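You operate a simulated robot arm through the tools that you are given. There is no shell and no other tool.

Carry out the task below with a simulated two-armed robot. There is one attempt and no reset: what you move stays moved.

## Task
Pick up the tan brush with one hand, pass it to the other hand and put it on the shelf of the long island bench. Put the grey tape on the top of the long island bench away on the top of the high ledge. Take the wax pad and put it on top of the green tin. Take the yellow wax pad on the top of the care bench and put it away on the tool strip of the yard cart. Do these in any order. Set down upright: wax pad, yellow wax pad.
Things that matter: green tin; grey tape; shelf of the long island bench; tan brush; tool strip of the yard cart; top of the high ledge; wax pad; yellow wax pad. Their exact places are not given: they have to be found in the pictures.

The check looks at the end state, three seconds after you hand in, the way a careful person would. Anything else that was tipped, shoved, dropped, spilled or broken makes it a failure.

## Robot
Two 7-joint arms with two-finger parallel grippers on one trunk, on a base that moves. Base frame: it is fixed to the floor where the robot stands at the start and does not move with it; the origin is under the middle of the robot, x ahead of it, y to its left, z up; the surface under the hand at the start is at about z = 850. Readings come in mm, degrees, newtons and seconds.
The left shoulder is at the start at [73, 174, 1184], the right one opposite. With the tool pointing down near the work surface each hand reaches from about 260 to 700 mm from the robot's upright axis, wherever it stands, measured 20 degrees to its own side. Places, roughly: green tin [-3000, 5500, 750]; grey tape (7x7x3 cm) [-900, 500, 800]; shelf of the long island bench (120x16 cm) [-1000, 340, 300]; tan brush (4x3x17 cm) [500, 0, 900]; tool strip of the yard cart (82x22 cm) [880, 4080, 840]; top of the high ledge (138x13 cm) [-1060, 340, 1360]; wax pad (9x6x6 cm) [-900, 5800, 300]; yellow wax pad (9x6x6 cm) [200, 5900, 900]. Payload 3.6 kg a hand.
The TCP of each hand is the grasp point between the finger pads, 30 mm short of the fingertips. In the tool frame z runs along the fingers and y along their closing line. Largest opening 110 mm; finger width 20, thickness 10; the body of the gripper, 48 by 112 mm, starts 55 mm behind the TCP.
Orientation is that of the tool frame in the base frame, as a unit quaternion [x, y, z, w]. With the fingers straight down and closing along the base's y, the tool's x points along the base's -x, its y along +y and its z along -z.

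## Interface
- The arms move only by the tool arm_command. It takes "left_rows", "right_rows" or both (then of equal length, played together; a hand with none holds still); each is a list of rows, each an object of numbers (a shift or turn left out is 0, a gripper value left out holds the last): "rx", "ry", "rz": the turn, a rotation vector about the tool's x, y, z in degrees; "x", "y", "z": the shift along the tool's x, y, z in mm; "fingers": the closure in counts, from 0 (fully open) to 255 (shut). In form: [{"rx": .., "ry": .., "rz": .., "x": .., "y": .., "z": .., "fingers": ..}, ...]. A call has 1 to 20 rows; each row shifts and turns the commanded pose from where the row before left it, along the tool's axes as they then stand. A row lasts 0.2 s, in which the tool goes at most 50 mm and 8.6 degrees; a call with a longer step from one row to the next is refused whole, and so is a gripper value outside its range. A pose out of reach is approached as far as the arm can. The call stops where the force on the tool passes 40 N (or 10 N more than at its start, if that is more) or the arm is blocked; 0.2 s more then pass. Each finger travels about 153 mm/s and halts on what it meets, pressing with about 24 N; the grip force reading is that of the motor and also rises with nothing between the fingers. The clock runs only during rows and for 0.2 s after the last one: add rows that do not move to give the fingers time. It gives the time, the measured TCP pose, the force on the tool (base axes), the opening and the grip force at its end, in the units of the frame above (readings bear some noise), with the torque about the TCP (base axes, N m) and any sound that the robot's microphone picked up, and new pictures: "views" is both (left out), scene, wrist or none (wrist: the cameras of the hands that moved).
- Cameras (640 x 400 px; columns grow to the right, rows downward): "scene" is now at [119.4, 75.3, 1351.7]; the picture's right is [0.90, -0.44, -0.00], its down [-0.33, -0.68, -0.66] and it looks along [0.29, 0.59, -0.75] (base axes); focal length 214 px, centre (320, 200). "left" rides on the left gripper at [72, -17, -103] in its tool frame; the picture's right is [0.23, 0.97, 0.00], its down [-0.76, 0.18, -0.62] and it looks along [-0.61, 0.14, 0.78] (tool axes); focal length 222 px, centre (320, 200). "right" rides on the right gripper at [72, 17, -103] in its tool frame; the picture's right is [-0.23, 0.97, 0.00], its down [-0.76, -0.18, -0.62] and it looks along [-0.61, -0.14, 0.78] (tool axes); focal length 222 px, centre (320, 200).
- move_column(by): moves the trunk up (or, below 0, down) by that many mm; the arms and the scene camera ride with it, the base frame stays. It gives what a move gives, with no picture.
- base_move(legs): drives the robot by 1 to 6 legs, each [ahead, left, turn to the left] in mm, mm and degrees, along the robot's own axes; the way and the turn of a leg run together, so that a leg with both is an arc; at most 1500 mm and 180 degrees a leg. The arms and the cameras ride along, it lands a little off, and it stops where it bumps. It gives what a move gives, and a new picture of the scene camera.
- turn_head(pan, tilt): turns the head with the scene camera to pan (to the left, within 86 degrees either way) and tilt (down, from -29 to 69), counted from straight ahead of the robot (the tilt from the chest, where the trunk bows). It gives what a move gives, and a new picture of the scene camera.
- point_at(camera, pixels): for up to 12 pixels [column, row] of the newest picture of that camera ("zoom" is the newest enlarged one), the place [x, y, z] in the base frame of the surface seen there, good to about 2 mm, but the place of the scene camera against the robot may be out by one fixed shift of up to 18 mm in any direction. No time passes.
- zoom(camera, box): a new picture of the part [left, top, right, bottom] of that camera's present view, enlarged. No time passes.
- hand_in(): hands the job in; it is judged then, once.

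Open the grippers and draw the arms clear of the work before you hand the job in, unless the task says otherwise.

The tools are called after "Emit:" as a command line: name --argument value ..., lists and objects as JSON in quotes. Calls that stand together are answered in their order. arm_command: Moves the arms, as the interface text tells. Its arguments: {"type":"object","properties":{"left_rows":{"type":"array"},"right_rows":{"type":"array"},"views":{"type":"string","enum":["both","scene","wrist","none"]}},"required":[]} The other tools are called the same way: move_column (by) moves the trunk up or down; base_move (legs) drives the base; turn_head (pan, tilt) turns the head that bears the scene camera; point_at (camera, pixels) gives the place of the surface under pixels of a picture; zoom (camera, box) takes an enlarged picture of a part of a camera's view; hand_in () hands the job in.

At the start:

```text
time: 0.0
left_tool_pos: [365.1, 419.3, 1125.1]
left_orientation: [-0.001, 1.0, 0.001, -0.001]
left_ft_force: [0.5, -0.3, 0.0]
left_torque: [0.0, 0.03, 0.01]
left_gripper_width: 109.9
left_grip_force: 0.1
right_tool_pos: [407.1, 59.4, 1156.5]
right_orientation: [0.001, 1.0, 0.0, -0.001]
right_ft_force: [-0.3, -0.2, 0.6]
right_torque: [0.01, -0.02, 0.0]
right_gripper_width: 109.8
right_grip_force: 0.0
trunk travel left (down, up): [-300.0, 463.0]
robot x, y, heading: [-3.8, 0.6, 0.3]
head pan, tilt (commanded): [63.9, 49.0]
```

scene: 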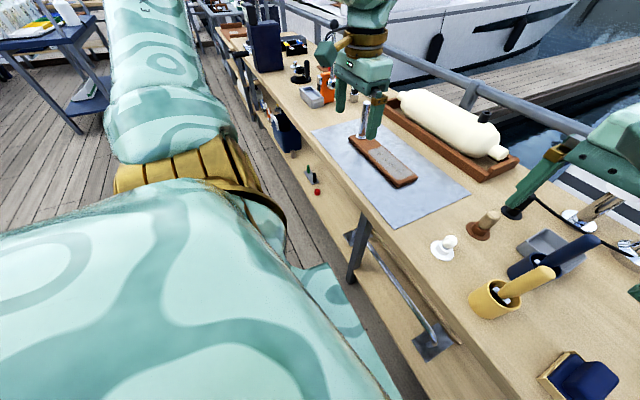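
right: 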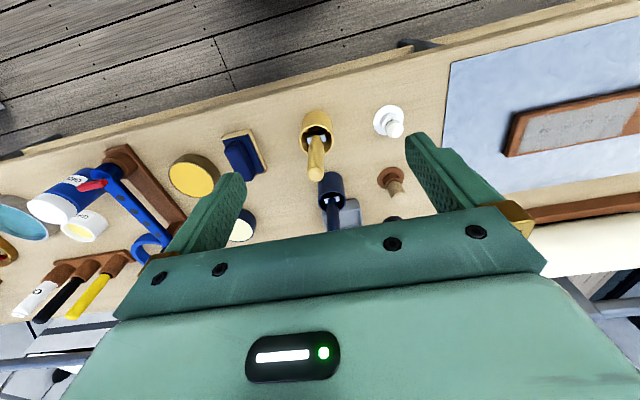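
left: 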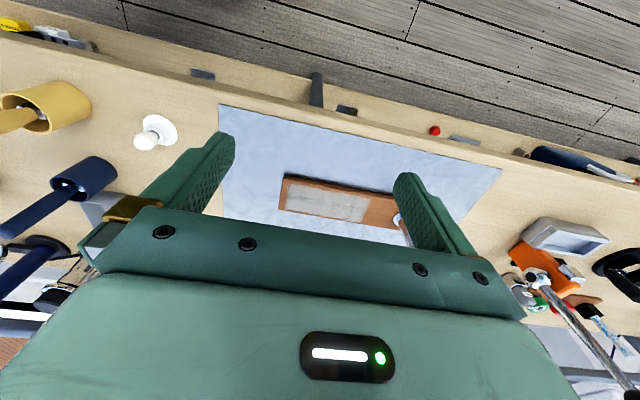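

The scene picture shows a bench ahead with brushes in holders; I turn the head straight ahead and down to look for the tan brush around [500, 0, 900].

Emit:
turn_head --pan 0 --tilt 45

```text
time: 1.3
left_tool_pos: [364.9, 419.6, 1125.3]
left_orientation: [0.0, 1.0, 0.0, 0.0]
left_ft_force: [0.3, 0.9, -0.9]
left_torque: [0.0, -0.02, -0.01]
left_gripper_width: 110.1
left_grip_force: 0.0
right_tool_pos: [408.5, 60.1, 1157.4]
right_orientation: [0.001, 1.0, 0.0, -0.001]
right_ft_force: [-0.1, -0.3, 0.2]
right_torque: [-0.03, 0.03, 0.04]
right_gripper_width: 110.1
right_grip_force: 0.1
trunk travel left (down, up): [-300.0, 463.0]
robot x, y, heading: [3.6, -2.3, 0.3]
head pan, tilt (commanded): [0.0, 45.0]
```

scene: 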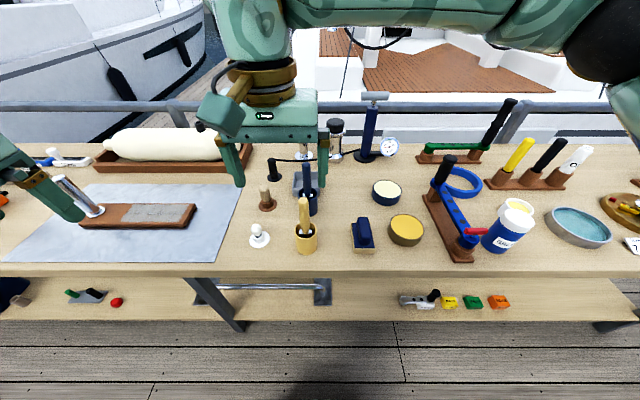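

The tan-handled thing at (304,212) stands in a yellow cup; I zoom in on it.

Emit:
zoom --camera "scene" --box '[230, 140, 450, 280]'

Emit:
point_at --camera "scene" --pixels '[[304, 200], [305, 215], [305, 228], [306, 246], [312, 200], [268, 205], [259, 235], [275, 235], [340, 250], [320, 255], [362, 235], [404, 228]]'

```text
2.86 times, centred on (340, 210) of scene
```

zoom: 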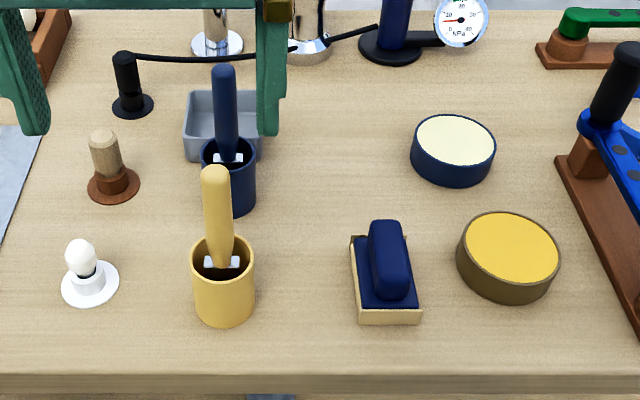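

```text
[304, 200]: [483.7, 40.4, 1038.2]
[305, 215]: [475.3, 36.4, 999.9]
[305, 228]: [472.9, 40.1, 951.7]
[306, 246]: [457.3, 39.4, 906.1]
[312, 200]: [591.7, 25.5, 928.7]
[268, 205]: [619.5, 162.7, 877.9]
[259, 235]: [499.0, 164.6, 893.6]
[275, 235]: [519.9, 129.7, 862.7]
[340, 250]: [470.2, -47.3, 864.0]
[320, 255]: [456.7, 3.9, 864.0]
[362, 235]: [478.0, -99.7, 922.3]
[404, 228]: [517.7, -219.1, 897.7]
```

The brush (mustard-tan handle) stands in a yellow cup; I use the right wrist camera to compare positions (brush handle at about (316,155), cup rim (318,120)) so I can learn the scene-camera shift.

Emit:
zoom --camera "right" --box '[220, 70, 440, 210]'

Emit:
point_at --camera "right" --pixels '[[316, 175], [316, 165], [316, 150], [312, 115], [290, 105], [389, 125], [391, 190], [345, 180], [240, 160], [192, 175], [350, 110], [280, 160]]'

```text
2.86 times, centred on (330, 140) of right
```

zoom: 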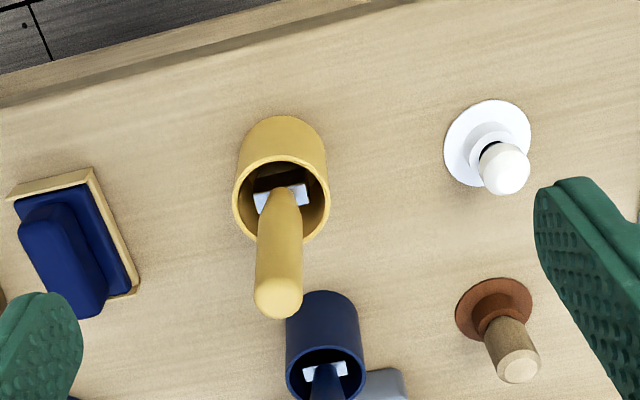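

```text
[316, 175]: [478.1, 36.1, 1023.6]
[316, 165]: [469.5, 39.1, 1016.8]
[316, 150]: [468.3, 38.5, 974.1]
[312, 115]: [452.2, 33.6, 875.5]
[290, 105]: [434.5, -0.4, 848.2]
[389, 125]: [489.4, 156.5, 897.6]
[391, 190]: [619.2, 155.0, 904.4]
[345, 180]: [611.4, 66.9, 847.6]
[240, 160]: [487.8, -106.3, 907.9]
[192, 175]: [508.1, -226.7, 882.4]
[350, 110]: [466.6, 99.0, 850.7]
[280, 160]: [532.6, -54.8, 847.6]
```

The bench top reads z≈848 with the wrist camera (scene reads about +15 high). I move the right hand over the brush handle at about [473, 38] and look again.

Emit:
arm_command --right_rows '[{"x": -32, "y": -11, "fingers": 60}, {"x": -32, "y": -11, "fingers": 60}, {"fingers": 60}]'

```text
time: 2.1
left_tool_pos: [365.2, 419.9, 1125.9]
left_orientation: [-0.001, 1.0, 0.0, 0.0]
left_ft_force: [0.5, 0.1, -0.3]
left_torque: [-0.02, 0.0, -0.01]
left_gripper_width: 110.1
left_grip_force: 0.0
right_tool_pos: [473.7, 38.0, 1157.5]
right_orientation: [0.0, 1.0, 0.001, -0.001]
right_ft_force: [0.8, -0.9, -0.3]
right_torque: [0.02, -0.01, 0.03]
right_gripper_width: 84.2
right_grip_force: 0.0
trunk travel left (down, up): [-300.0, 463.0]
robot x, y, heading: [1.2, 0.2, 0.2]
head pan, tilt (commanded): [0.0, 45.0]
```

scene: 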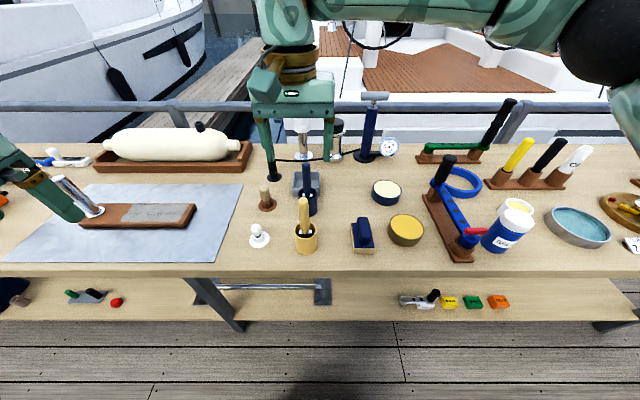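
right: 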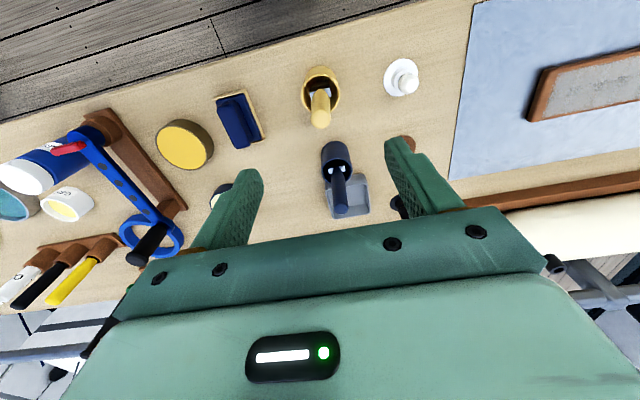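

The brush handle is at (320,108) in the right view; I zoom in to measure its axis and the cup.

Emit:
zoom --camera "right" --box '[270, 50, 380, 150]'

Emit:
point_at --camera "right" --pixels '[[320, 122], [320, 115], [320, 105], [313, 110], [327, 110], [319, 97], [319, 93], [303, 95], [338, 95], [320, 70]]'

```text
4.00 times, centred on (325, 100) of right
```

zoom: 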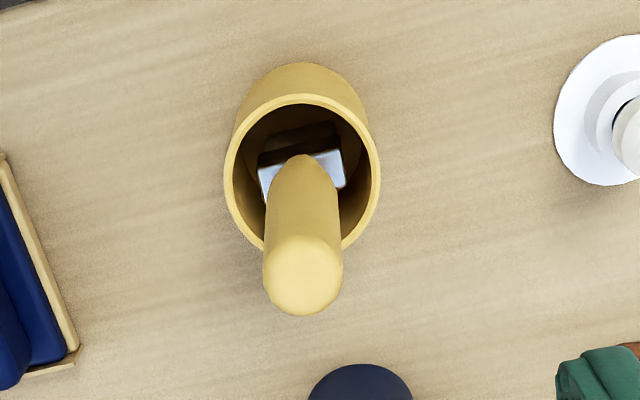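

```text
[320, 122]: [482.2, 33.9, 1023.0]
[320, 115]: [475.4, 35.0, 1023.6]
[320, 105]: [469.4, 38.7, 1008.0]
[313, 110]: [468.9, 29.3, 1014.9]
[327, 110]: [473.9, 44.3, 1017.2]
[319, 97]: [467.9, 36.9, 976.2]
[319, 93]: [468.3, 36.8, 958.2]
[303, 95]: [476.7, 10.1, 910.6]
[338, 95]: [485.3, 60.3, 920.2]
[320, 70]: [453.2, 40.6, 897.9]
```

The handle axis is near [479, 37] with top z≈1024 and ~21 mm diameter; I lower the right hand straight down around it to TCP z≈1003 and close.

Emit:
arm_command --right_rows '[{"x": -5, "y": -1, "z": 39}, {"z": 39}, {"z": 39}, {"z": 37}, {}]'

```text
time: 3.3
left_tool_pos: [365.0, 419.6, 1125.7]
left_orientation: [-0.001, 1.0, 0.0, 0.001]
left_ft_force: [-0.4, -0.6, 0.8]
left_torque: [0.03, 0.0, 0.01]
left_gripper_width: 109.8
left_grip_force: 0.1
right_tool_pos: [473.6, 34.3, 1002.0]
right_orientation: [0.001, 1.0, 0.0, -0.002]
right_ft_force: [-0.1, -0.3, -0.7]
right_torque: [0.03, 0.0, 0.03]
right_gripper_width: 84.1
right_grip_force: 0.0
trunk travel left (down, up): [-300.0, 463.0]
robot x, y, heading: [-3.1, -2.0, -0.2]
head pan, tilt (commanded): [0.0, 45.0]
```

scene: 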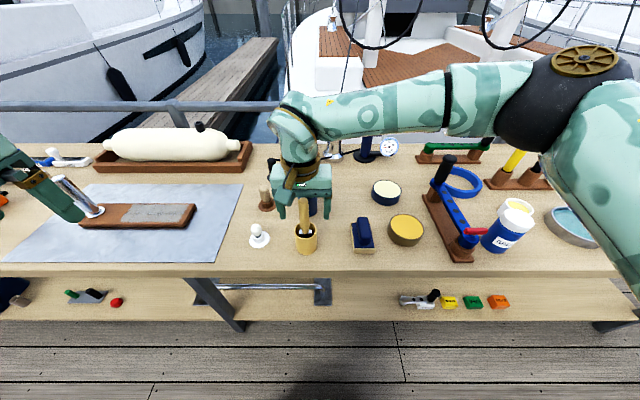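
right: 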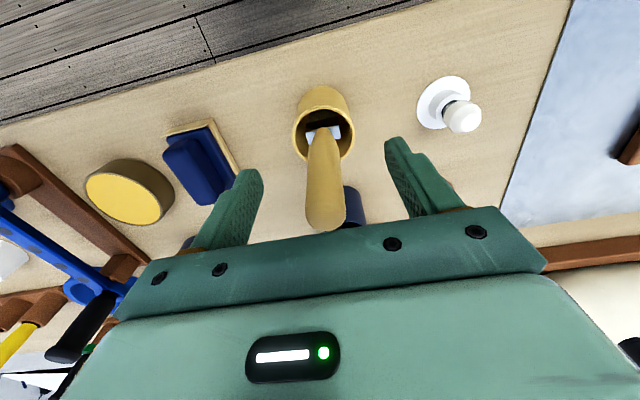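

The handle (column ~325) sits midway between the fingers (262 and 388); I close the right gripper.

Emit:
arm_command --right_rows '[{"fingers": 255}, {"fingers": 255}, {"fingers": 255}, {"fingers": 255}]' --views "wrist"

Emit:
point_at --camera "right" --pixels '[[325, 210], [325, 180], [325, 160]]'

```text
time: 4.3
left_tool_pos: [365.7, 419.5, 1126.4]
left_orientation: [-0.001, 1.0, 0.0, 0.0]
left_ft_force: [-0.4, 0.0, 1.1]
left_torque: [-0.01, 0.0, -0.01]
left_gripper_width: 110.0
left_grip_force: 0.1
right_tool_pos: [474.5, 35.0, 1002.4]
right_orientation: [0.0, 1.0, 0.0, 0.0]
right_ft_force: [0.4, 0.0, -0.6]
right_torque: [-0.01, 0.01, 0.0]
right_gripper_width: 21.7
right_grip_force: 23.9
trunk travel left (down, up): [-300.0, 463.0]
robot x, y, heading: [2.7, -1.4, -0.1]
head pan, tilt (commanded): [0.0, 45.0]
```

right: 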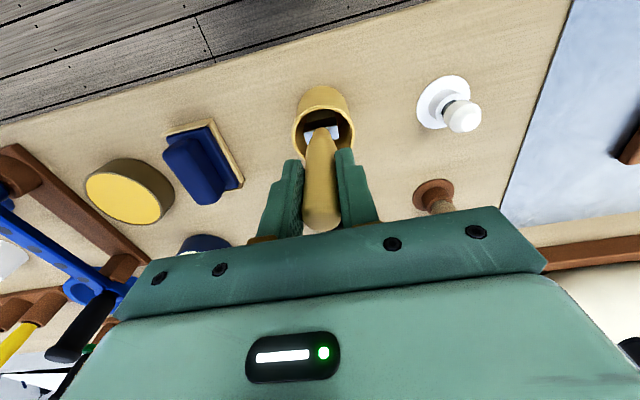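

```text
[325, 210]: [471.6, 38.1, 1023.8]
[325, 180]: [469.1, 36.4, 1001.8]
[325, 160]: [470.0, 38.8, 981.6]
```

The grip holds at 21.7 mm with 24 N; I lift straight up 220 mm to pull the brush out of the cup.

Emit:
arm_command --right_rows '[{"z": -15}, {"z": -30}, {"z": -35}, {"z": -35}, {"z": -35}, {"z": -35}, {"z": -35}, {}]'

```text
time: 6.1
left_tool_pos: [366.4, 419.2, 1126.4]
left_orientation: [-0.001, 1.0, 0.0, 0.0]
left_ft_force: [0.2, 0.7, 0.2]
left_torque: [0.01, 0.0, -0.01]
left_gripper_width: 110.3
left_grip_force: 0.2
right_tool_pos: [475.2, 34.4, 1222.9]
right_orientation: [0.0, 1.0, 0.0, -0.001]
right_ft_force: [0.7, -0.3, 0.0]
right_torque: [0.02, 0.03, 0.03]
right_gripper_width: 21.7
right_grip_force: 24.6
trunk travel left (down, up): [-300.0, 463.0]
robot x, y, heading: [2.9, -0.2, -0.2]
head pan, tilt (commanded): [0.0, 45.0]
```

scene: 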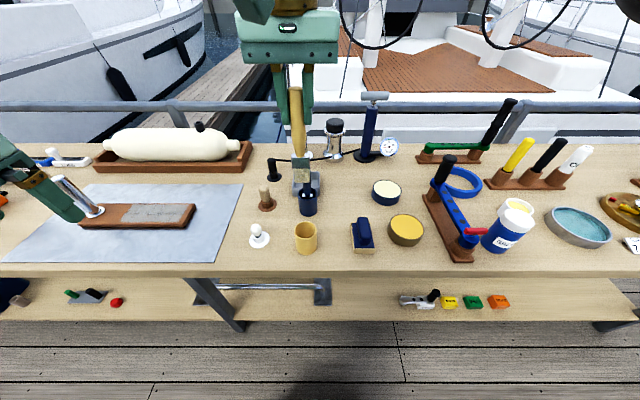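
right: 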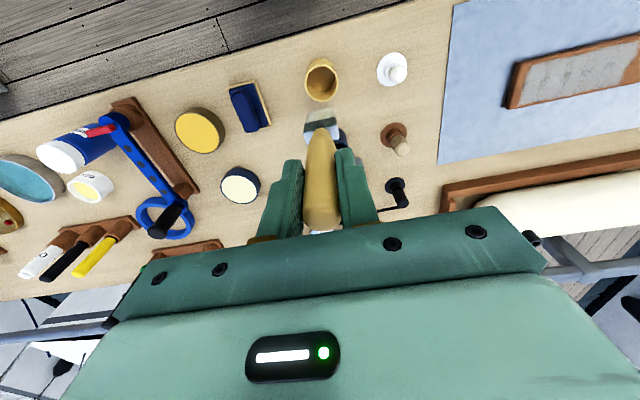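

The brush is out of the cup and held (21.7 mm, 24.6 N). Now I turn the left hand, which is free at [366, 419, 1126], about its tool z by −90° to prepare a horizontal grasp on the lower handle.

Emit:
arm_command --left_rows '[{"rz": -8.2, "z": -10}, {"rz": -8.2, "z": -10}, {"rz": -8.2, "z": -10}, {"rz": -8.2, "z": -10}, {"rz": -8.2}, {"rz": -8.2}, {"rz": -8.2}, {"rz": -8.2}, {"rz": -8.2}, {"rz": -8.2}, {"rz": -8.0}]' --views "scene"

```text
time: 8.5
left_tool_pos: [366.1, 421.0, 1166.3]
left_orientation: [0.708, -0.706, 0.0, 0.001]
left_ft_force: [0.2, -0.1, 0.8]
left_torque: [0.04, 0.03, 0.0]
left_gripper_width: 109.6
left_grip_force: 0.0
right_tool_pos: [475.6, 34.8, 1221.6]
right_orientation: [0.001, 1.0, 0.0, -0.001]
right_ft_force: [0.2, -0.2, -1.0]
right_torque: [0.05, 0.02, -0.01]
right_gripper_width: 21.7
right_grip_force: 23.8
trunk travel left (down, up): [-300.0, 463.0]
robot x, y, heading: [2.0, -0.2, 0.1]
head pan, tilt (commanded): [0.0, 45.0]
```

scene: 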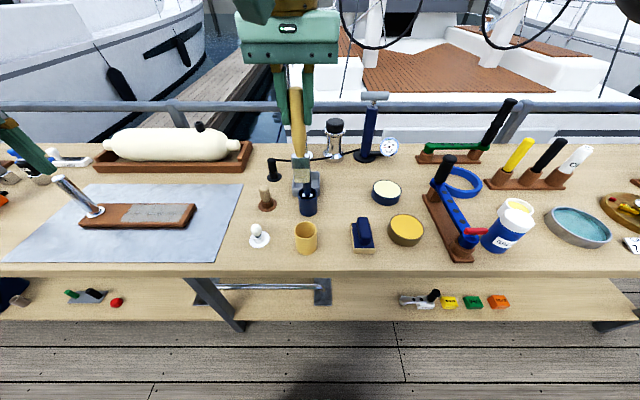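

The left hand's tool x now points to −y as intended; I pitch it about its tool y by +90° so the fingers point toward −y, clear of the bench items.

Emit:
arm_command --left_rows '[{"ry": 8.2}, {"ry": 8.2}, {"ry": 8.2}, {"ry": 8.2}, {"ry": 8.2}, {"ry": 8.2}, {"ry": 8.2}, {"ry": 8.2}, {"ry": 8.2}, {"ry": 8.2}, {"ry": 8.0}, {}]' --views "both"

```text
time: 11.1
left_tool_pos: [357.9, 406.8, 1030.1]
left_orientation: [0.651, -0.596, 0.357, 0.307]
left_ft_force: [-0.2, -0.4, -0.7]
left_torque: [0.01, 0.02, -0.03]
left_gripper_width: 110.2
left_grip_force: 0.1
left hand out of reach, approached as far as the arm can: row 2, 3, 4, 5, 6, 7, 8, 9, 10, 11
right_tool_pos: [475.1, 35.4, 1221.4]
right_orientation: [0.0, 1.0, 0.0, -0.001]
right_ft_force: [-0.5, 0.0, 0.2]
right_torque: [0.01, 0.04, -0.01]
right_gripper_width: 21.8
right_grip_force: 24.2
trunk travel left (down, up): [-300.0, 463.0]
robot x, y, heading: [-1.8, 3.3, -0.1]
head pan, tilt (commanded): [0.0, 45.0]
```

scene: 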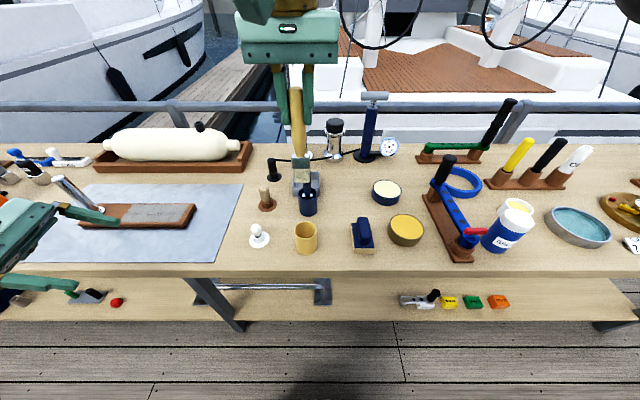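
left: 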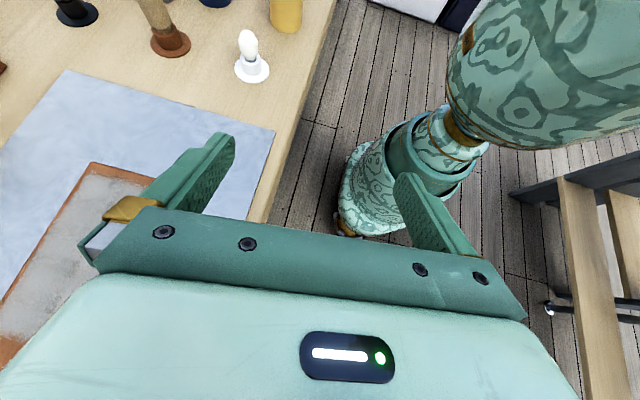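

The left arm could not reach that turned pose so far out (it sits at [358, 407, 1030]); I move the commanded pose along tool z (toward −y) in a short test step to bring it into reach.

Emit:
arm_command --left_rows '[{"z": 40}, {}]' --views "none"

```text
time: 11.7
left_tool_pos: [360.3, 375.3, 1010.2]
left_orientation: [0.646, -0.597, 0.356, 0.315]
left_ft_force: [0.0, 0.1, -0.6]
left_torque: [0.03, -0.02, -0.04]
left_gripper_width: 110.3
left_grip_force: 0.1
right_tool_pos: [474.8, 35.9, 1221.7]
right_orientation: [0.0, 1.0, 0.0, -0.001]
right_ft_force: [1.0, -0.2, 0.1]
right_torque: [-0.04, 0.01, -0.01]
right_gripper_width: 21.9
right_grip_force: 24.2
trunk travel left (down, up): [-300.0, 463.0]
robot x, y, heading: [-1.2, -1.1, 0.3]
head pan, tilt (commanded): [0.0, 45.0]
```

The commanded pose followed the real one, so I now raise and move the left hand to about [430, 250, 1160] and then finish the pitch in small turns.

Emit:
arm_command --left_rows '[{"x": 39.2, "y": -12.3, "z": 5.6}, {"x": 39.2, "y": -12.3, "z": 5.6}, {"x": 39.2, "y": -12.3, "z": 5.6}, {"x": 39.2, "y": -12.3, "z": 5.6}, {"x": 39.2, "y": -12.3, "z": 5.6}, {"ry": 8.2}, {"ry": 8.2}, {"ry": 8.2}, {"ry": 8.2}, {}]' --views "both"

```text
time: 13.9
left_tool_pos: [413.6, 248.8, 1148.3]
left_orientation: [0.519, -0.484, 0.523, 0.472]
left_ft_force: [0.2, 0.3, -0.2]
left_torque: [-0.01, 0.05, 0.01]
left_gripper_width: 109.9
left_grip_force: 0.0
left hand out of reach, approached as far as the arm can: row 2, 3, 4
right_tool_pos: [474.8, 34.5, 1223.1]
right_orientation: [0.0, 1.0, 0.0, 0.0]
right_ft_force: [-0.3, -0.4, 0.3]
right_torque: [0.0, 0.02, 0.0]
right_gripper_width: 21.4
right_grip_force: 23.6
trunk travel left (down, up): [-300.0, 463.0]
robot x, y, heading: [-2.5, 0.8, -0.1]
head pan, tilt (commanded): [0.0, 45.0]
```

scene: 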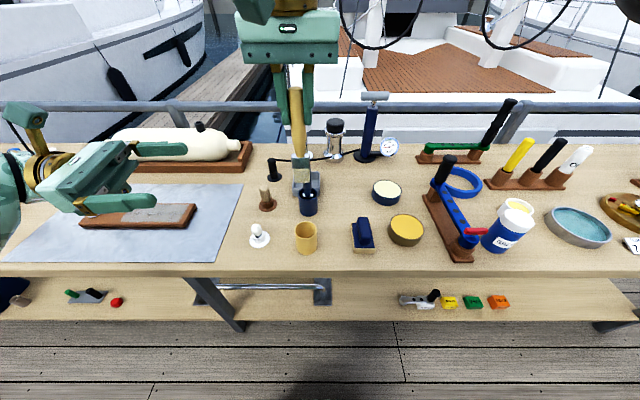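
left: 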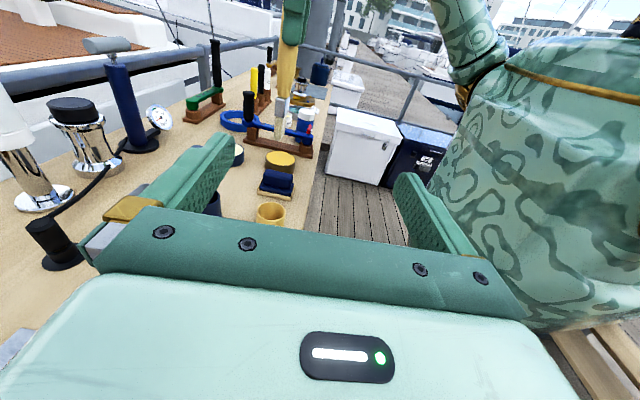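

The left hand now points along −y at [414, 249, 1148]. I measure the brush held by the right hand in the scene (handle (297,90–155), ferrule (300,160)) to find the left grasp point.

Emit:
zoom --camera "scene" --box '[230, 60, 370, 200]'

Emit:
point_at --camera "scene" --pixels '[[296, 92], [297, 110], [298, 130], [299, 145], [300, 152], [300, 162], [301, 175], [280, 110], [309, 100]]'

```text
2.86 times, centred on (300, 130) of scene
```

zoom: 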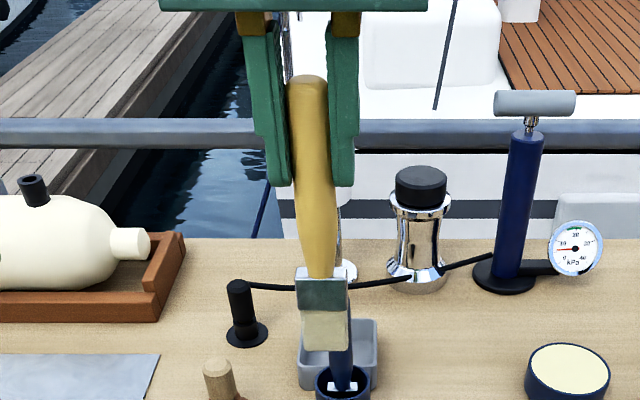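

```text
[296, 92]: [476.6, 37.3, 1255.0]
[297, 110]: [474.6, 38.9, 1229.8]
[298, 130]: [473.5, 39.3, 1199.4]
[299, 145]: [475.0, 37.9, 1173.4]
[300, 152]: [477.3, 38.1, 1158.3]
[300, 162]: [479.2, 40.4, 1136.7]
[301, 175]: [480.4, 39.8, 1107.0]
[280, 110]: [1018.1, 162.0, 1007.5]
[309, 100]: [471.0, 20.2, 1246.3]
```

Handle free section is about z 1140–1193 at x≈479, y≈36; I straighten the left hand and bring it to a pre-grasp at about [479, 150, 1163].

Emit:
arm_command --left_rows '[{"rx": -4.9}, {"x": 5, "y": -22, "z": 33}, {"x": 5, "y": -22, "z": 33}, {"x": 5, "y": -22, "z": 33}, {}]' --views "both"

```text
time: 15.1
left_tool_pos: [479.3, 150.7, 1163.0]
left_orientation: [-0.499, 0.506, -0.501, -0.493]
left_ft_force: [-0.4, 0.1, -0.3]
left_torque: [0.01, -0.01, 0.03]
left_gripper_width: 110.1
left_grip_force: 0.1
right_tool_pos: [475.5, 34.9, 1222.6]
right_orientation: [0.001, 1.0, 0.001, -0.001]
right_ft_force: [-1.1, 0.0, -0.8]
right_torque: [-0.01, -0.01, -0.03]
right_gripper_width: 21.8
right_grip_force: 24.8
trunk travel left (down, up): [-300.0, 463.0]
robot x, y, heading: [-0.5, -1.8, 0.2]
head pan, tilt (commanded): [0.0, 45.0]
```

scene: 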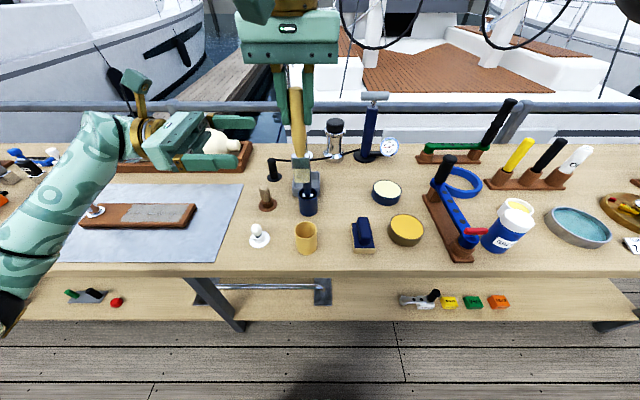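
left: 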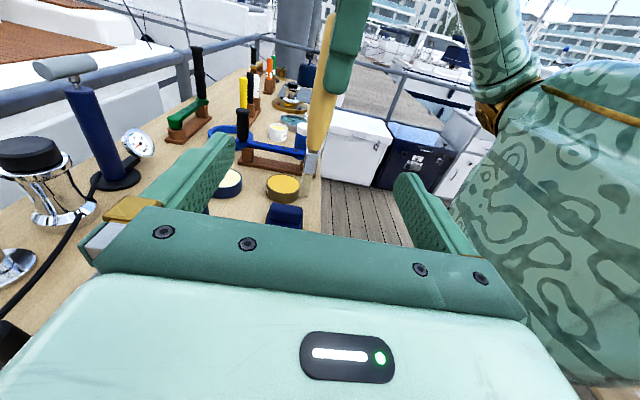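

The brush shows at column ~318 centred between the left fingers; I advance along −y 112 mm to bring the handle to the left TCP.

Emit:
arm_command --left_rows '[{"z": 28}, {"z": 28}, {"z": 28}, {"z": 26}, {}]' --views "both"

```text
time: 16.3
left_tool_pos: [477.6, 38.5, 1162.5]
left_orientation: [-0.499, 0.506, -0.501, -0.494]
left_ft_force: [-0.3, -0.2, 0.3]
left_torque: [-0.03, 0.03, -0.01]
left_gripper_width: 109.9
left_grip_force: 0.0
right_tool_pos: [475.3, 34.1, 1221.9]
right_orientation: [0.0, 1.0, 0.0, -0.001]
right_ft_force: [0.5, 0.5, 0.7]
right_torque: [0.02, -0.01, 0.0]
right_gripper_width: 21.7
right_grip_force: 23.7
trunk travel left (down, up): [-300.0, 463.0]
robot x, y, heading: [1.5, 0.2, 0.2]
head pan, tilt (commanded): [0.0, 45.0]
```

scene: 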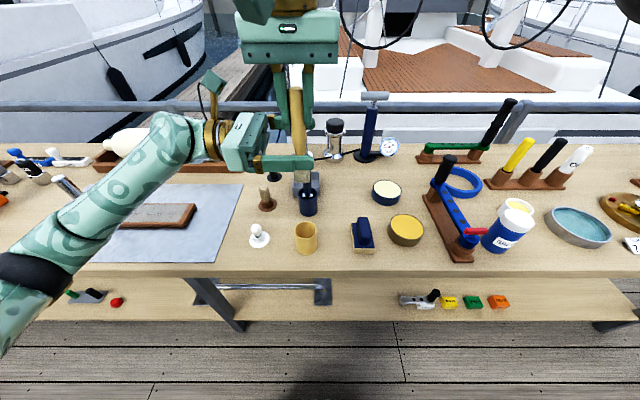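
left: 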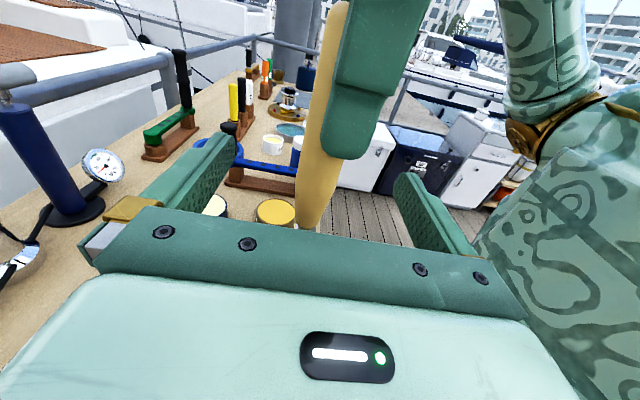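

The handle lies between the left fingers (around column 315); I close the left gripper on it while the right still holds.

Emit:
arm_command --left_rows '[{"fingers": 255}, {"fingers": 255}, {"fingers": 255}, {"fingers": 255}, {"fingers": 255}]' --views "both"

```text
time: 17.5
left_tool_pos: [478.8, 40.2, 1162.5]
left_orientation: [-0.499, 0.506, -0.501, -0.494]
left_ft_force: [19.2, -3.5, 0.0]
left_torque: [0.05, 0.4, 0.04]
left_gripper_width: 22.7
left_grip_force: 24.0
right_tool_pos: [476.2, 35.3, 1221.9]
right_orientation: [0.0, 1.0, 0.0, -0.002]
right_ft_force: [-19.1, 2.0, 0.9]
right_torque: [0.09, 0.65, 0.01]
right_gripper_width: 21.6
right_grip_force: 24.2
trunk travel left (down, up): [-300.0, 463.0]
robot x, y, heading: [0.6, 0.8, -0.2]
head pan, tilt (commanded): [0.0, 45.0]
```

scene: 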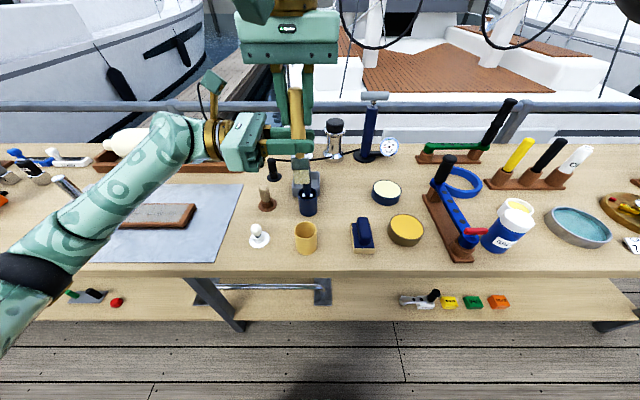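
left: 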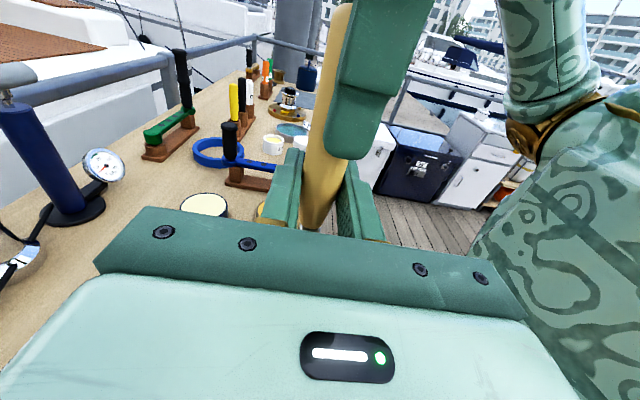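

Both hands hold (left 22.7 mm); a 19 N sideways pull in x remains, so I nudge the left hand +4 mm in x to relax it before releasing the right.

Emit:
arm_command --left_rows '[{"y": -2}, {"y": -2}, {}]' --views "none"

```text
time: 18.3
left_tool_pos: [481.1, 37.6, 1161.8]
left_orientation: [-0.498, 0.507, -0.501, -0.494]
left_ft_force: [-9.1, -8.5, 3.4]
left_torque: [0.25, 0.0, -0.03]
left_gripper_width: 22.9
left_grip_force: 23.7
right_tool_pos: [477.6, 34.5, 1221.4]
right_orientation: [0.001, 1.0, 0.001, 0.002]
right_ft_force: [9.6, 8.5, -4.2]
right_torque: [0.24, -0.54, 0.06]
right_gripper_width: 21.5
right_grip_force: 24.1
trunk travel left (down, up): [-300.0, 463.0]
robot x, y, heading: [0.8, -0.7, 0.2]
head pan, tilt (commanded): [0.0, 45.0]
```

The residual force is now small (~9 N); I open the right gripper and draw it straight up clear of the brush.

Emit:
arm_command --right_rows '[{"fingers": 120}, {"fingers": 120}, {"fingers": 100}, {"z": -30}, {"z": -40}, {"z": -40}, {"z": -30}, {}]' --views "both"

```text
time: 20.1
left_tool_pos: [482.9, 40.7, 1161.5]
left_orientation: [-0.5, 0.505, -0.502, -0.493]
left_ft_force: [-0.5, -0.2, 0.1]
left_torque: [-0.03, 0.01, 0.0]
left_gripper_width: 22.5
left_grip_force: 24.2
right_tool_pos: [459.4, 26.1, 1309.8]
right_orientation: [0.0, 1.0, 0.001, 0.0]
right_ft_force: [-0.3, 0.0, 0.4]
right_torque: [-0.05, 0.0, 0.04]
right_gripper_width: 67.0
right_grip_force: 0.1
right hand out of reach, approached as far as the arm can: row 5, 6, 7
trunk travel left (down, up): [-300.0, 463.0]
robot x, y, heading: [4.7, -3.4, 0.0]
head pan, tilt (commanded): [0.0, 45.0]
```

scene: 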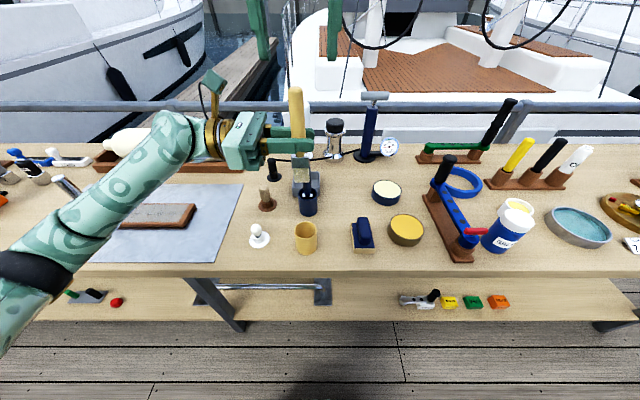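
right: 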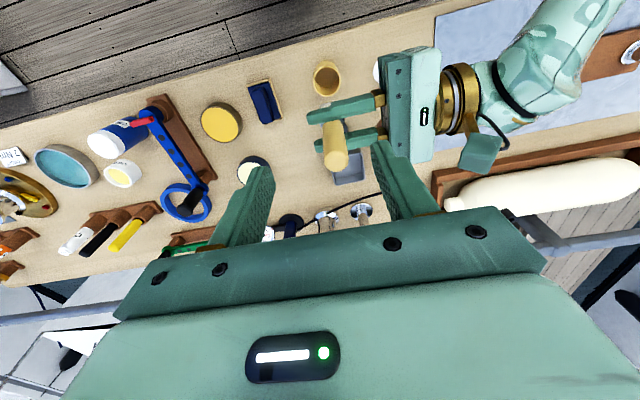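

The left hand alone holds the brush now. I move the right hand back and to the right, and look left with the head before turning the base.

Emit:
arm_command --right_rows '[{"x": 30, "y": -40}, {"x": 30, "y": -40}, {"y": -45}, {"y": -45}, {"z": 40}, {"z": 40}, {}]' --views "none"

Emit:
turn_head --pan 86 --tilt 25

Emit:
turn_head --pan -86 --tilt 25

```text
time: 21.7
left_tool_pos: [482.5, 39.4, 1162.1]
left_orientation: [-0.5, 0.505, -0.502, -0.494]
left_ft_force: [-0.4, 0.2, 0.4]
left_torque: [-0.01, 0.02, -0.02]
left_gripper_width: 22.7
left_grip_force: 24.1
right_tool_pos: [398.2, -144.0, 1229.3]
right_orientation: [0.0, 1.0, 0.0, -0.001]
right_ft_force: [-0.2, 0.4, -0.6]
right_torque: [-0.03, 0.02, 0.02]
right_gripper_width: 66.6
right_grip_force: 0.1
trunk travel left (down, up): [-300.0, 463.0]
robot x, y, heading: [-1.8, 1.2, -0.0]
head pan, tilt (commanded): [0.0, 45.0]
```

```text
time: 23.3
left_tool_pos: [483.3, 39.4, 1160.9]
left_orientation: [-0.5, 0.506, -0.501, -0.494]
left_ft_force: [-0.7, 0.6, 0.2]
left_torque: [0.0, 0.0, -0.01]
left_gripper_width: 22.6
left_grip_force: 24.0
right_tool_pos: [399.4, -144.0, 1230.5]
right_orientation: [-0.001, 1.0, 0.0, -0.001]
right_ft_force: [-0.3, -0.5, -0.2]
right_torque: [-0.01, 0.01, 0.01]
right_gripper_width: 66.8
right_grip_force: 0.0
trunk travel left (down, up): [-300.0, 463.0]
robot x, y, heading: [5.9, -1.3, 0.1]
head pan, tilt (commanded): [85.9, 25.0]
```

scene: 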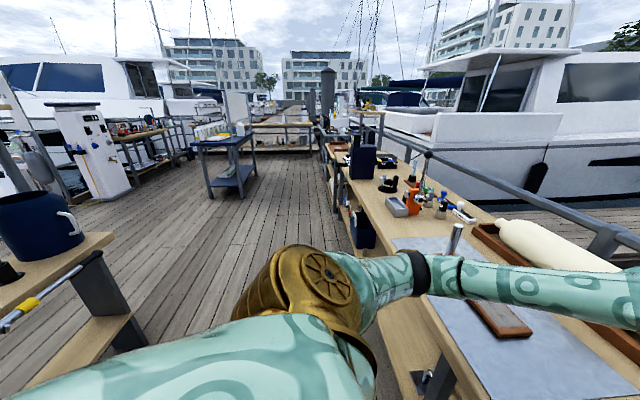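

```text
time: 25.9
left_tool_pos: [482.6, 38.6, 1161.4]
left_orientation: [-0.499, 0.506, -0.501, -0.494]
left_ft_force: [0.1, -0.1, 0.2]
left_torque: [0.02, -0.03, -0.01]
left_gripper_width: 22.6
left_grip_force: 23.5
right_tool_pos: [399.3, -143.7, 1230.5]
right_orientation: [-0.001, 1.0, 0.0, -0.001]
right_ft_force: [-0.2, -0.2, -0.4]
right_torque: [0.0, 0.0, -0.03]
right_gripper_width: 67.2
right_grip_force: 0.1
trunk travel left (down, up): [-300.0, 463.0]
robot x, y, heading: [1.1, -0.2, 0.3]
head pan, tilt (commanded): [-85.9, 25.0]
```

scene: 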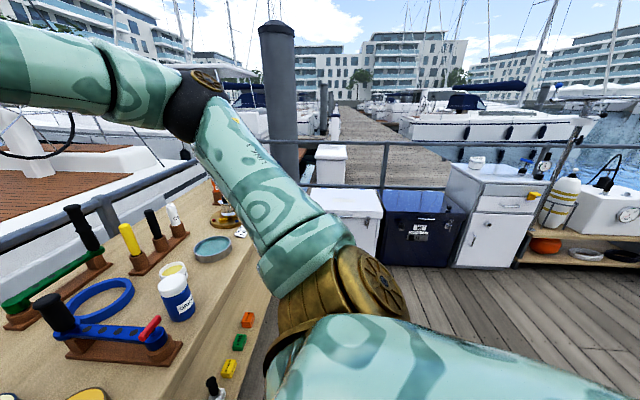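

The way around the robot is free (island bench edge seen at about x≈−800); I turn the base left by 90° in place, then will look at the island bench.

Emit:
base_move --legs '[[0, 0, 90]]'

Emit:
turn_head --pan 60 --tilt 35

```text
time: 30.2
left_tool_pos: [-39.4, 483.0, 1162.0]
left_orientation: [0.711, -0.004, 0.703, -0.006]
left_ft_force: [0.4, -0.7, 0.1]
left_torque: [-0.02, -0.03, 0.0]
left_gripper_width: 22.5
left_grip_force: 24.4
right_tool_pos: [143.4, 400.3, 1230.2]
right_orientation: [0.708, -0.707, 0.001, 0.0]
right_ft_force: [0.5, -0.7, 0.0]
right_torque: [0.03, 0.02, 0.03]
right_gripper_width: 66.7
right_grip_force: 0.0
trunk travel left (down, up): [-300.0, 463.0]
robot x, y, heading: [-1.9, -2.9, 90.1]
head pan, tilt (commanded): [-85.9, 25.0]
```

scene: 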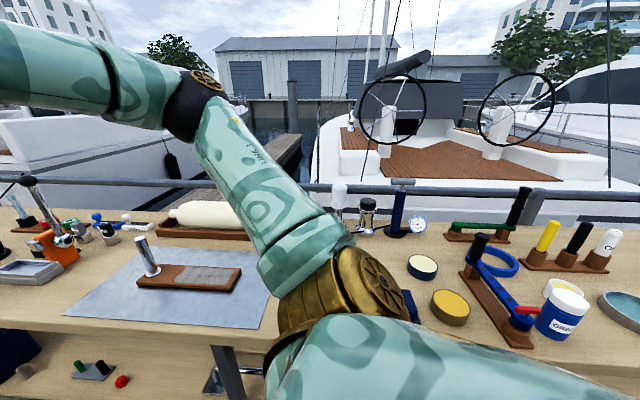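

```text
time: 32.5
left_tool_pos: [-39.6, 482.1, 1162.0]
left_orientation: [0.711, -0.004, 0.703, -0.006]
left_ft_force: [-0.3, 0.6, -0.3]
left_torque: [-0.05, 0.02, 0.0]
left_gripper_width: 22.8
left_grip_force: 23.9
right_tool_pos: [142.7, 399.6, 1229.6]
right_orientation: [0.707, -0.707, 0.0, 0.001]
right_ft_force: [0.3, -0.9, 0.6]
right_torque: [0.01, -0.01, 0.0]
right_gripper_width: 67.1
right_grip_force: 0.1
trunk travel left (down, up): [-300.0, 463.0]
robot x, y, heading: [-0.1, -0.9, 90.1]
head pan, tilt (commanded): [60.0, 35.0]
```

scene: 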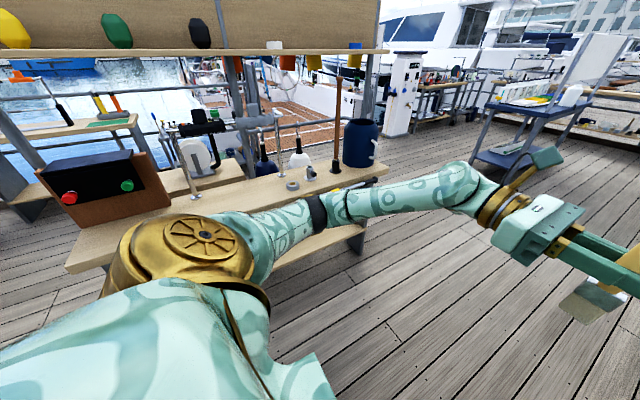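

The island bench, its high ledge and a small ring near (293,186) are visible; I turn another 90° left to face it.

Emit:
base_move --legs '[[0, 0, 90]]'

Emit:
turn_head --pan 0 --tilt 30

```text
time: 36.7
left_tool_pos: [-482.7, -36.0, 1161.2]
left_orientation: [0.507, 0.498, 0.495, -0.5]
left_ft_force: [0.5, -0.1, -0.2]
left_torque: [0.0, -0.02, 0.02]
left_gripper_width: 22.6
left_grip_force: 24.0
right_tool_pos: [-399.7, 145.7, 1229.6]
right_orientation: [1.0, -0.003, 0.001, 0.0]
right_ft_force: [-0.5, -0.5, 0.0]
right_torque: [0.0, -0.02, -0.05]
right_gripper_width: 67.0
right_grip_force: 0.1
trunk travel left (down, up): [-300.0, 463.0]
robot x, y, heading: [2.8, 3.5, 179.6]
head pan, tilt (commanded): [60.0, 35.0]
```

scene: 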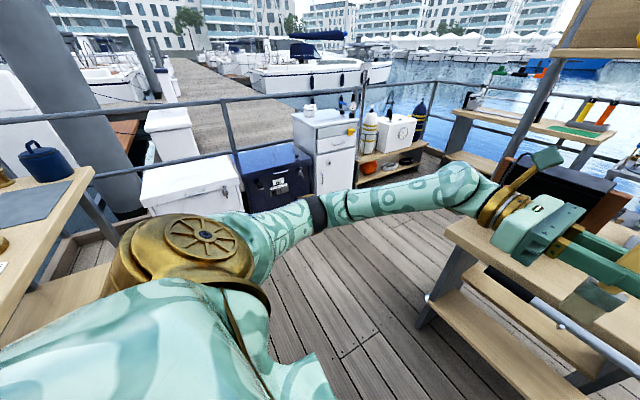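

```text
time: 38.0
left_tool_pos: [-482.2, -37.7, 1162.3]
left_orientation: [0.507, 0.498, 0.495, -0.5]
left_ft_force: [0.2, 0.6, 0.4]
left_torque: [0.01, 0.0, 0.02]
left_gripper_width: 22.6
left_grip_force: 24.1
right_tool_pos: [-399.1, 144.6, 1229.9]
right_orientation: [1.0, -0.003, 0.001, 0.0]
right_ft_force: [-0.1, 0.0, 0.8]
right_torque: [0.02, 0.02, 0.0]
right_gripper_width: 66.8
right_grip_force: 0.0
trunk travel left (down, up): [-300.0, 463.0]
robot x, y, heading: [2.1, 1.9, 179.5]
head pan, tilt (commanded): [0.0, 30.0]
```

scene: 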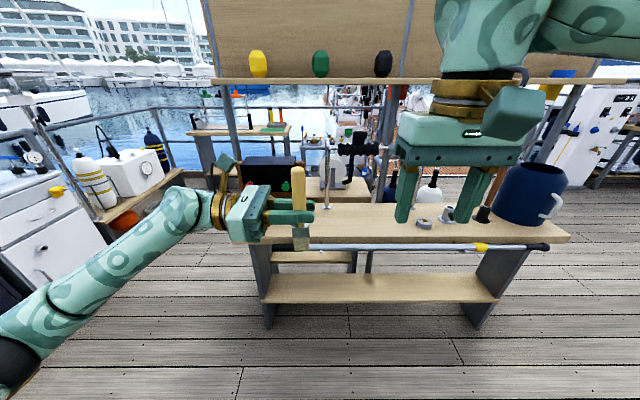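

The bench's front is visible: grey tape near (424,223), the shelf at (370,287), the ledge at row ~80. I zoom in and probe positions.

Emit:
zoom --camera "scene" --box '[240, 160, 600, 340]'

Emit:
point_at --camera "scene" --pixels '[[424, 219], [424, 224], [340, 235], [430, 243], [560, 241], [370, 275], [370, 300], [290, 300], [480, 300], [400, 80], [400, 84], [448, 213]]'

```text
1.78 times, centred on (420, 250) of scene
```

zoom: 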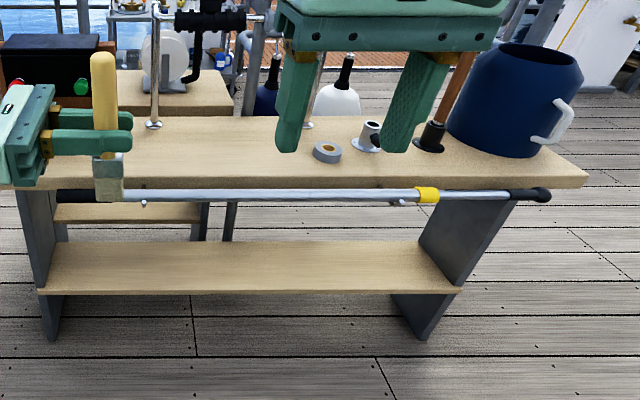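

```text
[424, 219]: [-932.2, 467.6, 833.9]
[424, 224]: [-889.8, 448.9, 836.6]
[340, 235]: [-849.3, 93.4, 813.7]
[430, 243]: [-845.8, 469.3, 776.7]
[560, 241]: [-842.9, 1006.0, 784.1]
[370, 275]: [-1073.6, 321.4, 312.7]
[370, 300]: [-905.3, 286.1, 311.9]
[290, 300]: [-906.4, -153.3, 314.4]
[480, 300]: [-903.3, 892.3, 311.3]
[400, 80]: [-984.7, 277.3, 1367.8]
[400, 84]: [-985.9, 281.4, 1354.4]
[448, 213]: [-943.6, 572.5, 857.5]
```

Shelf spans x −905…−1075 at z≈297 (scene minus ~15), the bench edge is at x≈−850 with a pole along it. First I re-orient the left hand here, away from things: shift left 100 mm and turn it down so the brush lies crosswise.

Emit:
arm_command --left_rows '[{"z": -34}, {"z": -34}, {"z": -34}, {"ry": -8.2}, {"ry": -8.2}, {"ry": -8.2}, {"ry": -8.2}, {"ry": -8.2}, {"ry": -8.2}, {"ry": -8.2}, {"ry": -8.2}, {"ry": -8.2}, {"ry": -8.2}, {"ry": -8.0}, {}]' --views "both"

```text
time: 41.2
left_tool_pos: [-483.4, -138.6, 1162.3]
left_orientation: [0.708, 0.706, -0.009, -0.001]
left_ft_force: [0.4, 0.5, -0.4]
left_torque: [0.02, -0.01, 0.03]
left_gripper_width: 22.9
left_grip_force: 23.4
right_tool_pos: [-399.0, 145.0, 1230.1]
right_orientation: [1.0, -0.003, 0.002, 0.001]
right_ft_force: [0.3, -0.6, 0.3]
right_torque: [0.03, 0.01, -0.01]
right_gripper_width: 66.9
right_grip_force: 0.0
trunk travel left (down, up): [-300.0, 463.0]
robot x, y, heading: [0.8, -0.4, 179.7]
head pan, tilt (commanded): [0.0, 30.0]
```

scene: 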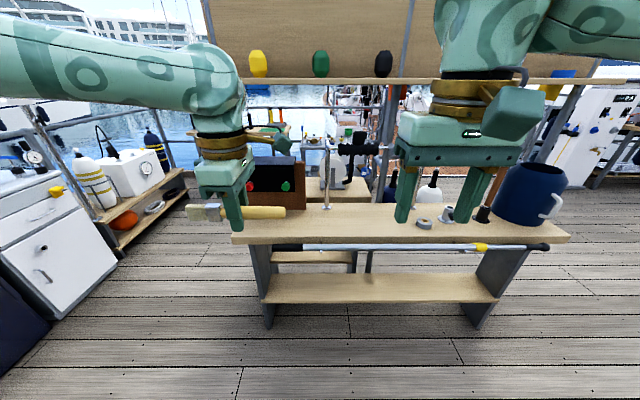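
left: 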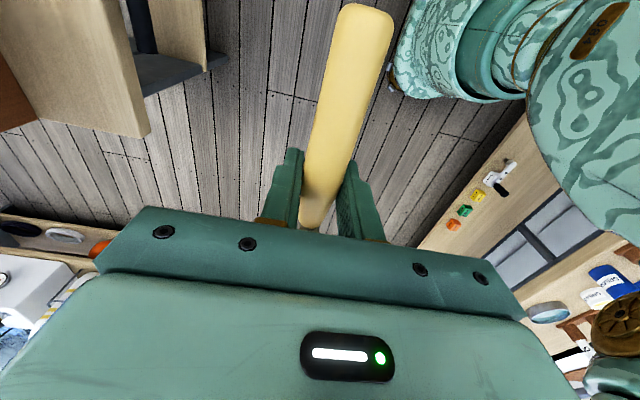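

The brush is now held crosswise. I lower the trunk fully here in open space so the left hand can reach the shelf height.

Emit:
move_column --by -300

Emit:
arm_command --left_rows '[{"rx": 8.2}, {"rx": 8.2}, {"rx": 8.2}, {"rx": 8.2}, {"rx": 8.2}, {"rx": 4.0}, {}]' --views "both"

```text
time: 44.2
left_tool_pos: [-533.4, -138.3, 795.5]
left_orientation: [0.706, 0.702, 0.059, 0.066]
left_ft_force: [0.4, -0.2, 0.1]
left_torque: [0.05, 0.0, -0.02]
left_gripper_width: 22.8
left_grip_force: 23.9
right_tool_pos: [-398.1, 145.6, 930.4]
right_orientation: [1.0, -0.003, 0.0, 0.0]
right_ft_force: [0.2, -0.3, 0.7]
right_torque: [0.01, 0.06, -0.04]
right_gripper_width: 66.9
right_grip_force: 0.0
trunk travel left (down, up): [0.0, 763.0]
robot x, y, heading: [-2.4, -3.8, 179.7]
head pan, tilt (commanded): [0.0, 30.0]
```

```text
time: 45.8
left_tool_pos: [-723.7, -171.9, 785.4]
left_orientation: [0.682, 0.67, -0.21, -0.206]
left_ft_force: [-0.1, 0.0, 0.2]
left_torque: [-0.01, 0.0, 0.01]
left_gripper_width: 22.6
left_grip_force: 24.3
left hand out of reach, approached as far as the arm can: row 1, 2, 3, 4, 5, 6
right_tool_pos: [-398.8, 144.3, 929.3]
right_orientation: [1.0, -0.002, 0.001, -0.001]
right_ft_force: [-1.0, 0.0, -0.4]
right_torque: [0.0, -0.03, 0.0]
right_gripper_width: 66.8
right_grip_force: 0.0
trunk travel left (down, up): [0.0, 763.0]
robot x, y, heading: [-0.7, -1.1, 179.5]
head pan, tilt (commanded): [0.0, 30.0]
```

scene: 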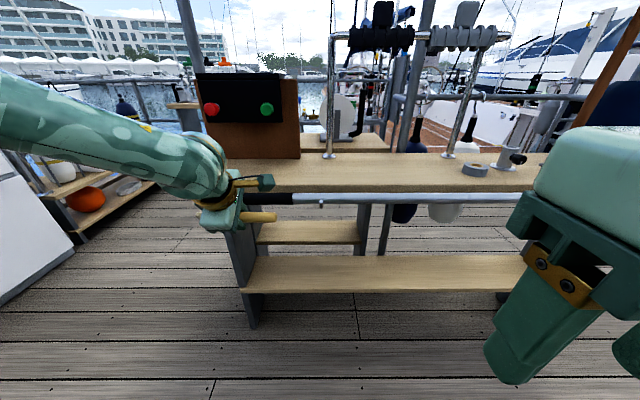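
left: 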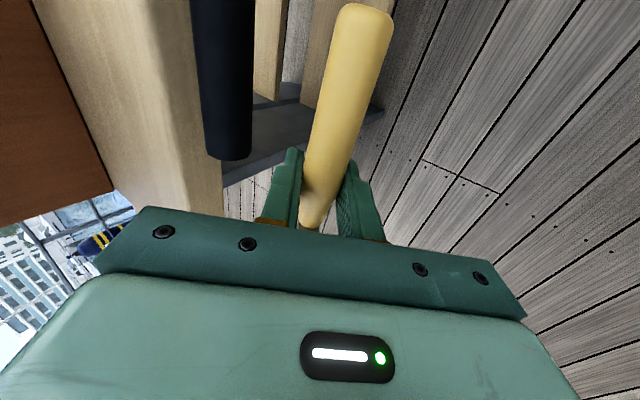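

The left arm stretched out to [-724, -172, 785] (near the pole at x≈−835), so I first pull it straight back 150 mm in base +x before doing anything else.

Emit:
arm_command --left_rows '[{"y": 31, "z": -21}, {"y": 31, "z": -21}, {"y": 31, "z": -21}, {"y": 31, "z": -21}, {}]' --views "scene"

```text
time: 47.0
left_tool_pos: [-724.4, -179.7, 786.9]
left_orientation: [0.68, 0.671, -0.212, -0.207]
left_ft_force: [-0.4, 0.2, 0.4]
left_torque: [0.0, -0.03, 0.0]
left_gripper_width: 22.8
left_grip_force: 24.4
left hand out of reach, approached as far as the arm can: row 1, 2, 3, 4
right_tool_pos: [-397.9, 146.4, 930.2]
right_orientation: [1.0, -0.003, 0.001, -0.001]
right_ft_force: [0.0, 0.1, 0.7]
right_torque: [-0.02, -0.01, -0.03]
right_gripper_width: 67.0
right_grip_force: 0.0
trunk travel left (down, up): [0.0, 763.0]
robot x, y, heading: [-2.6, 0.2, 179.4]
head pan, tilt (commanded): [0.0, 30.0]
```

scene: 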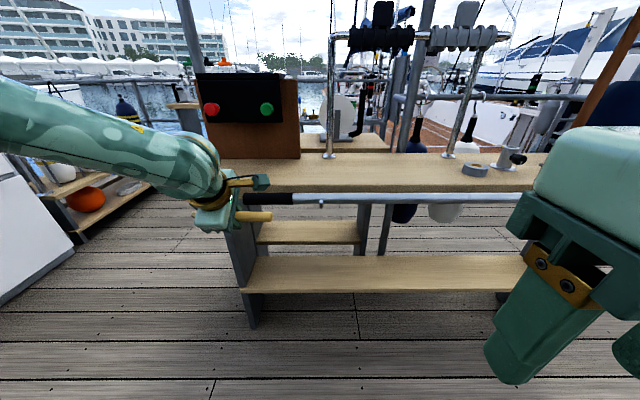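

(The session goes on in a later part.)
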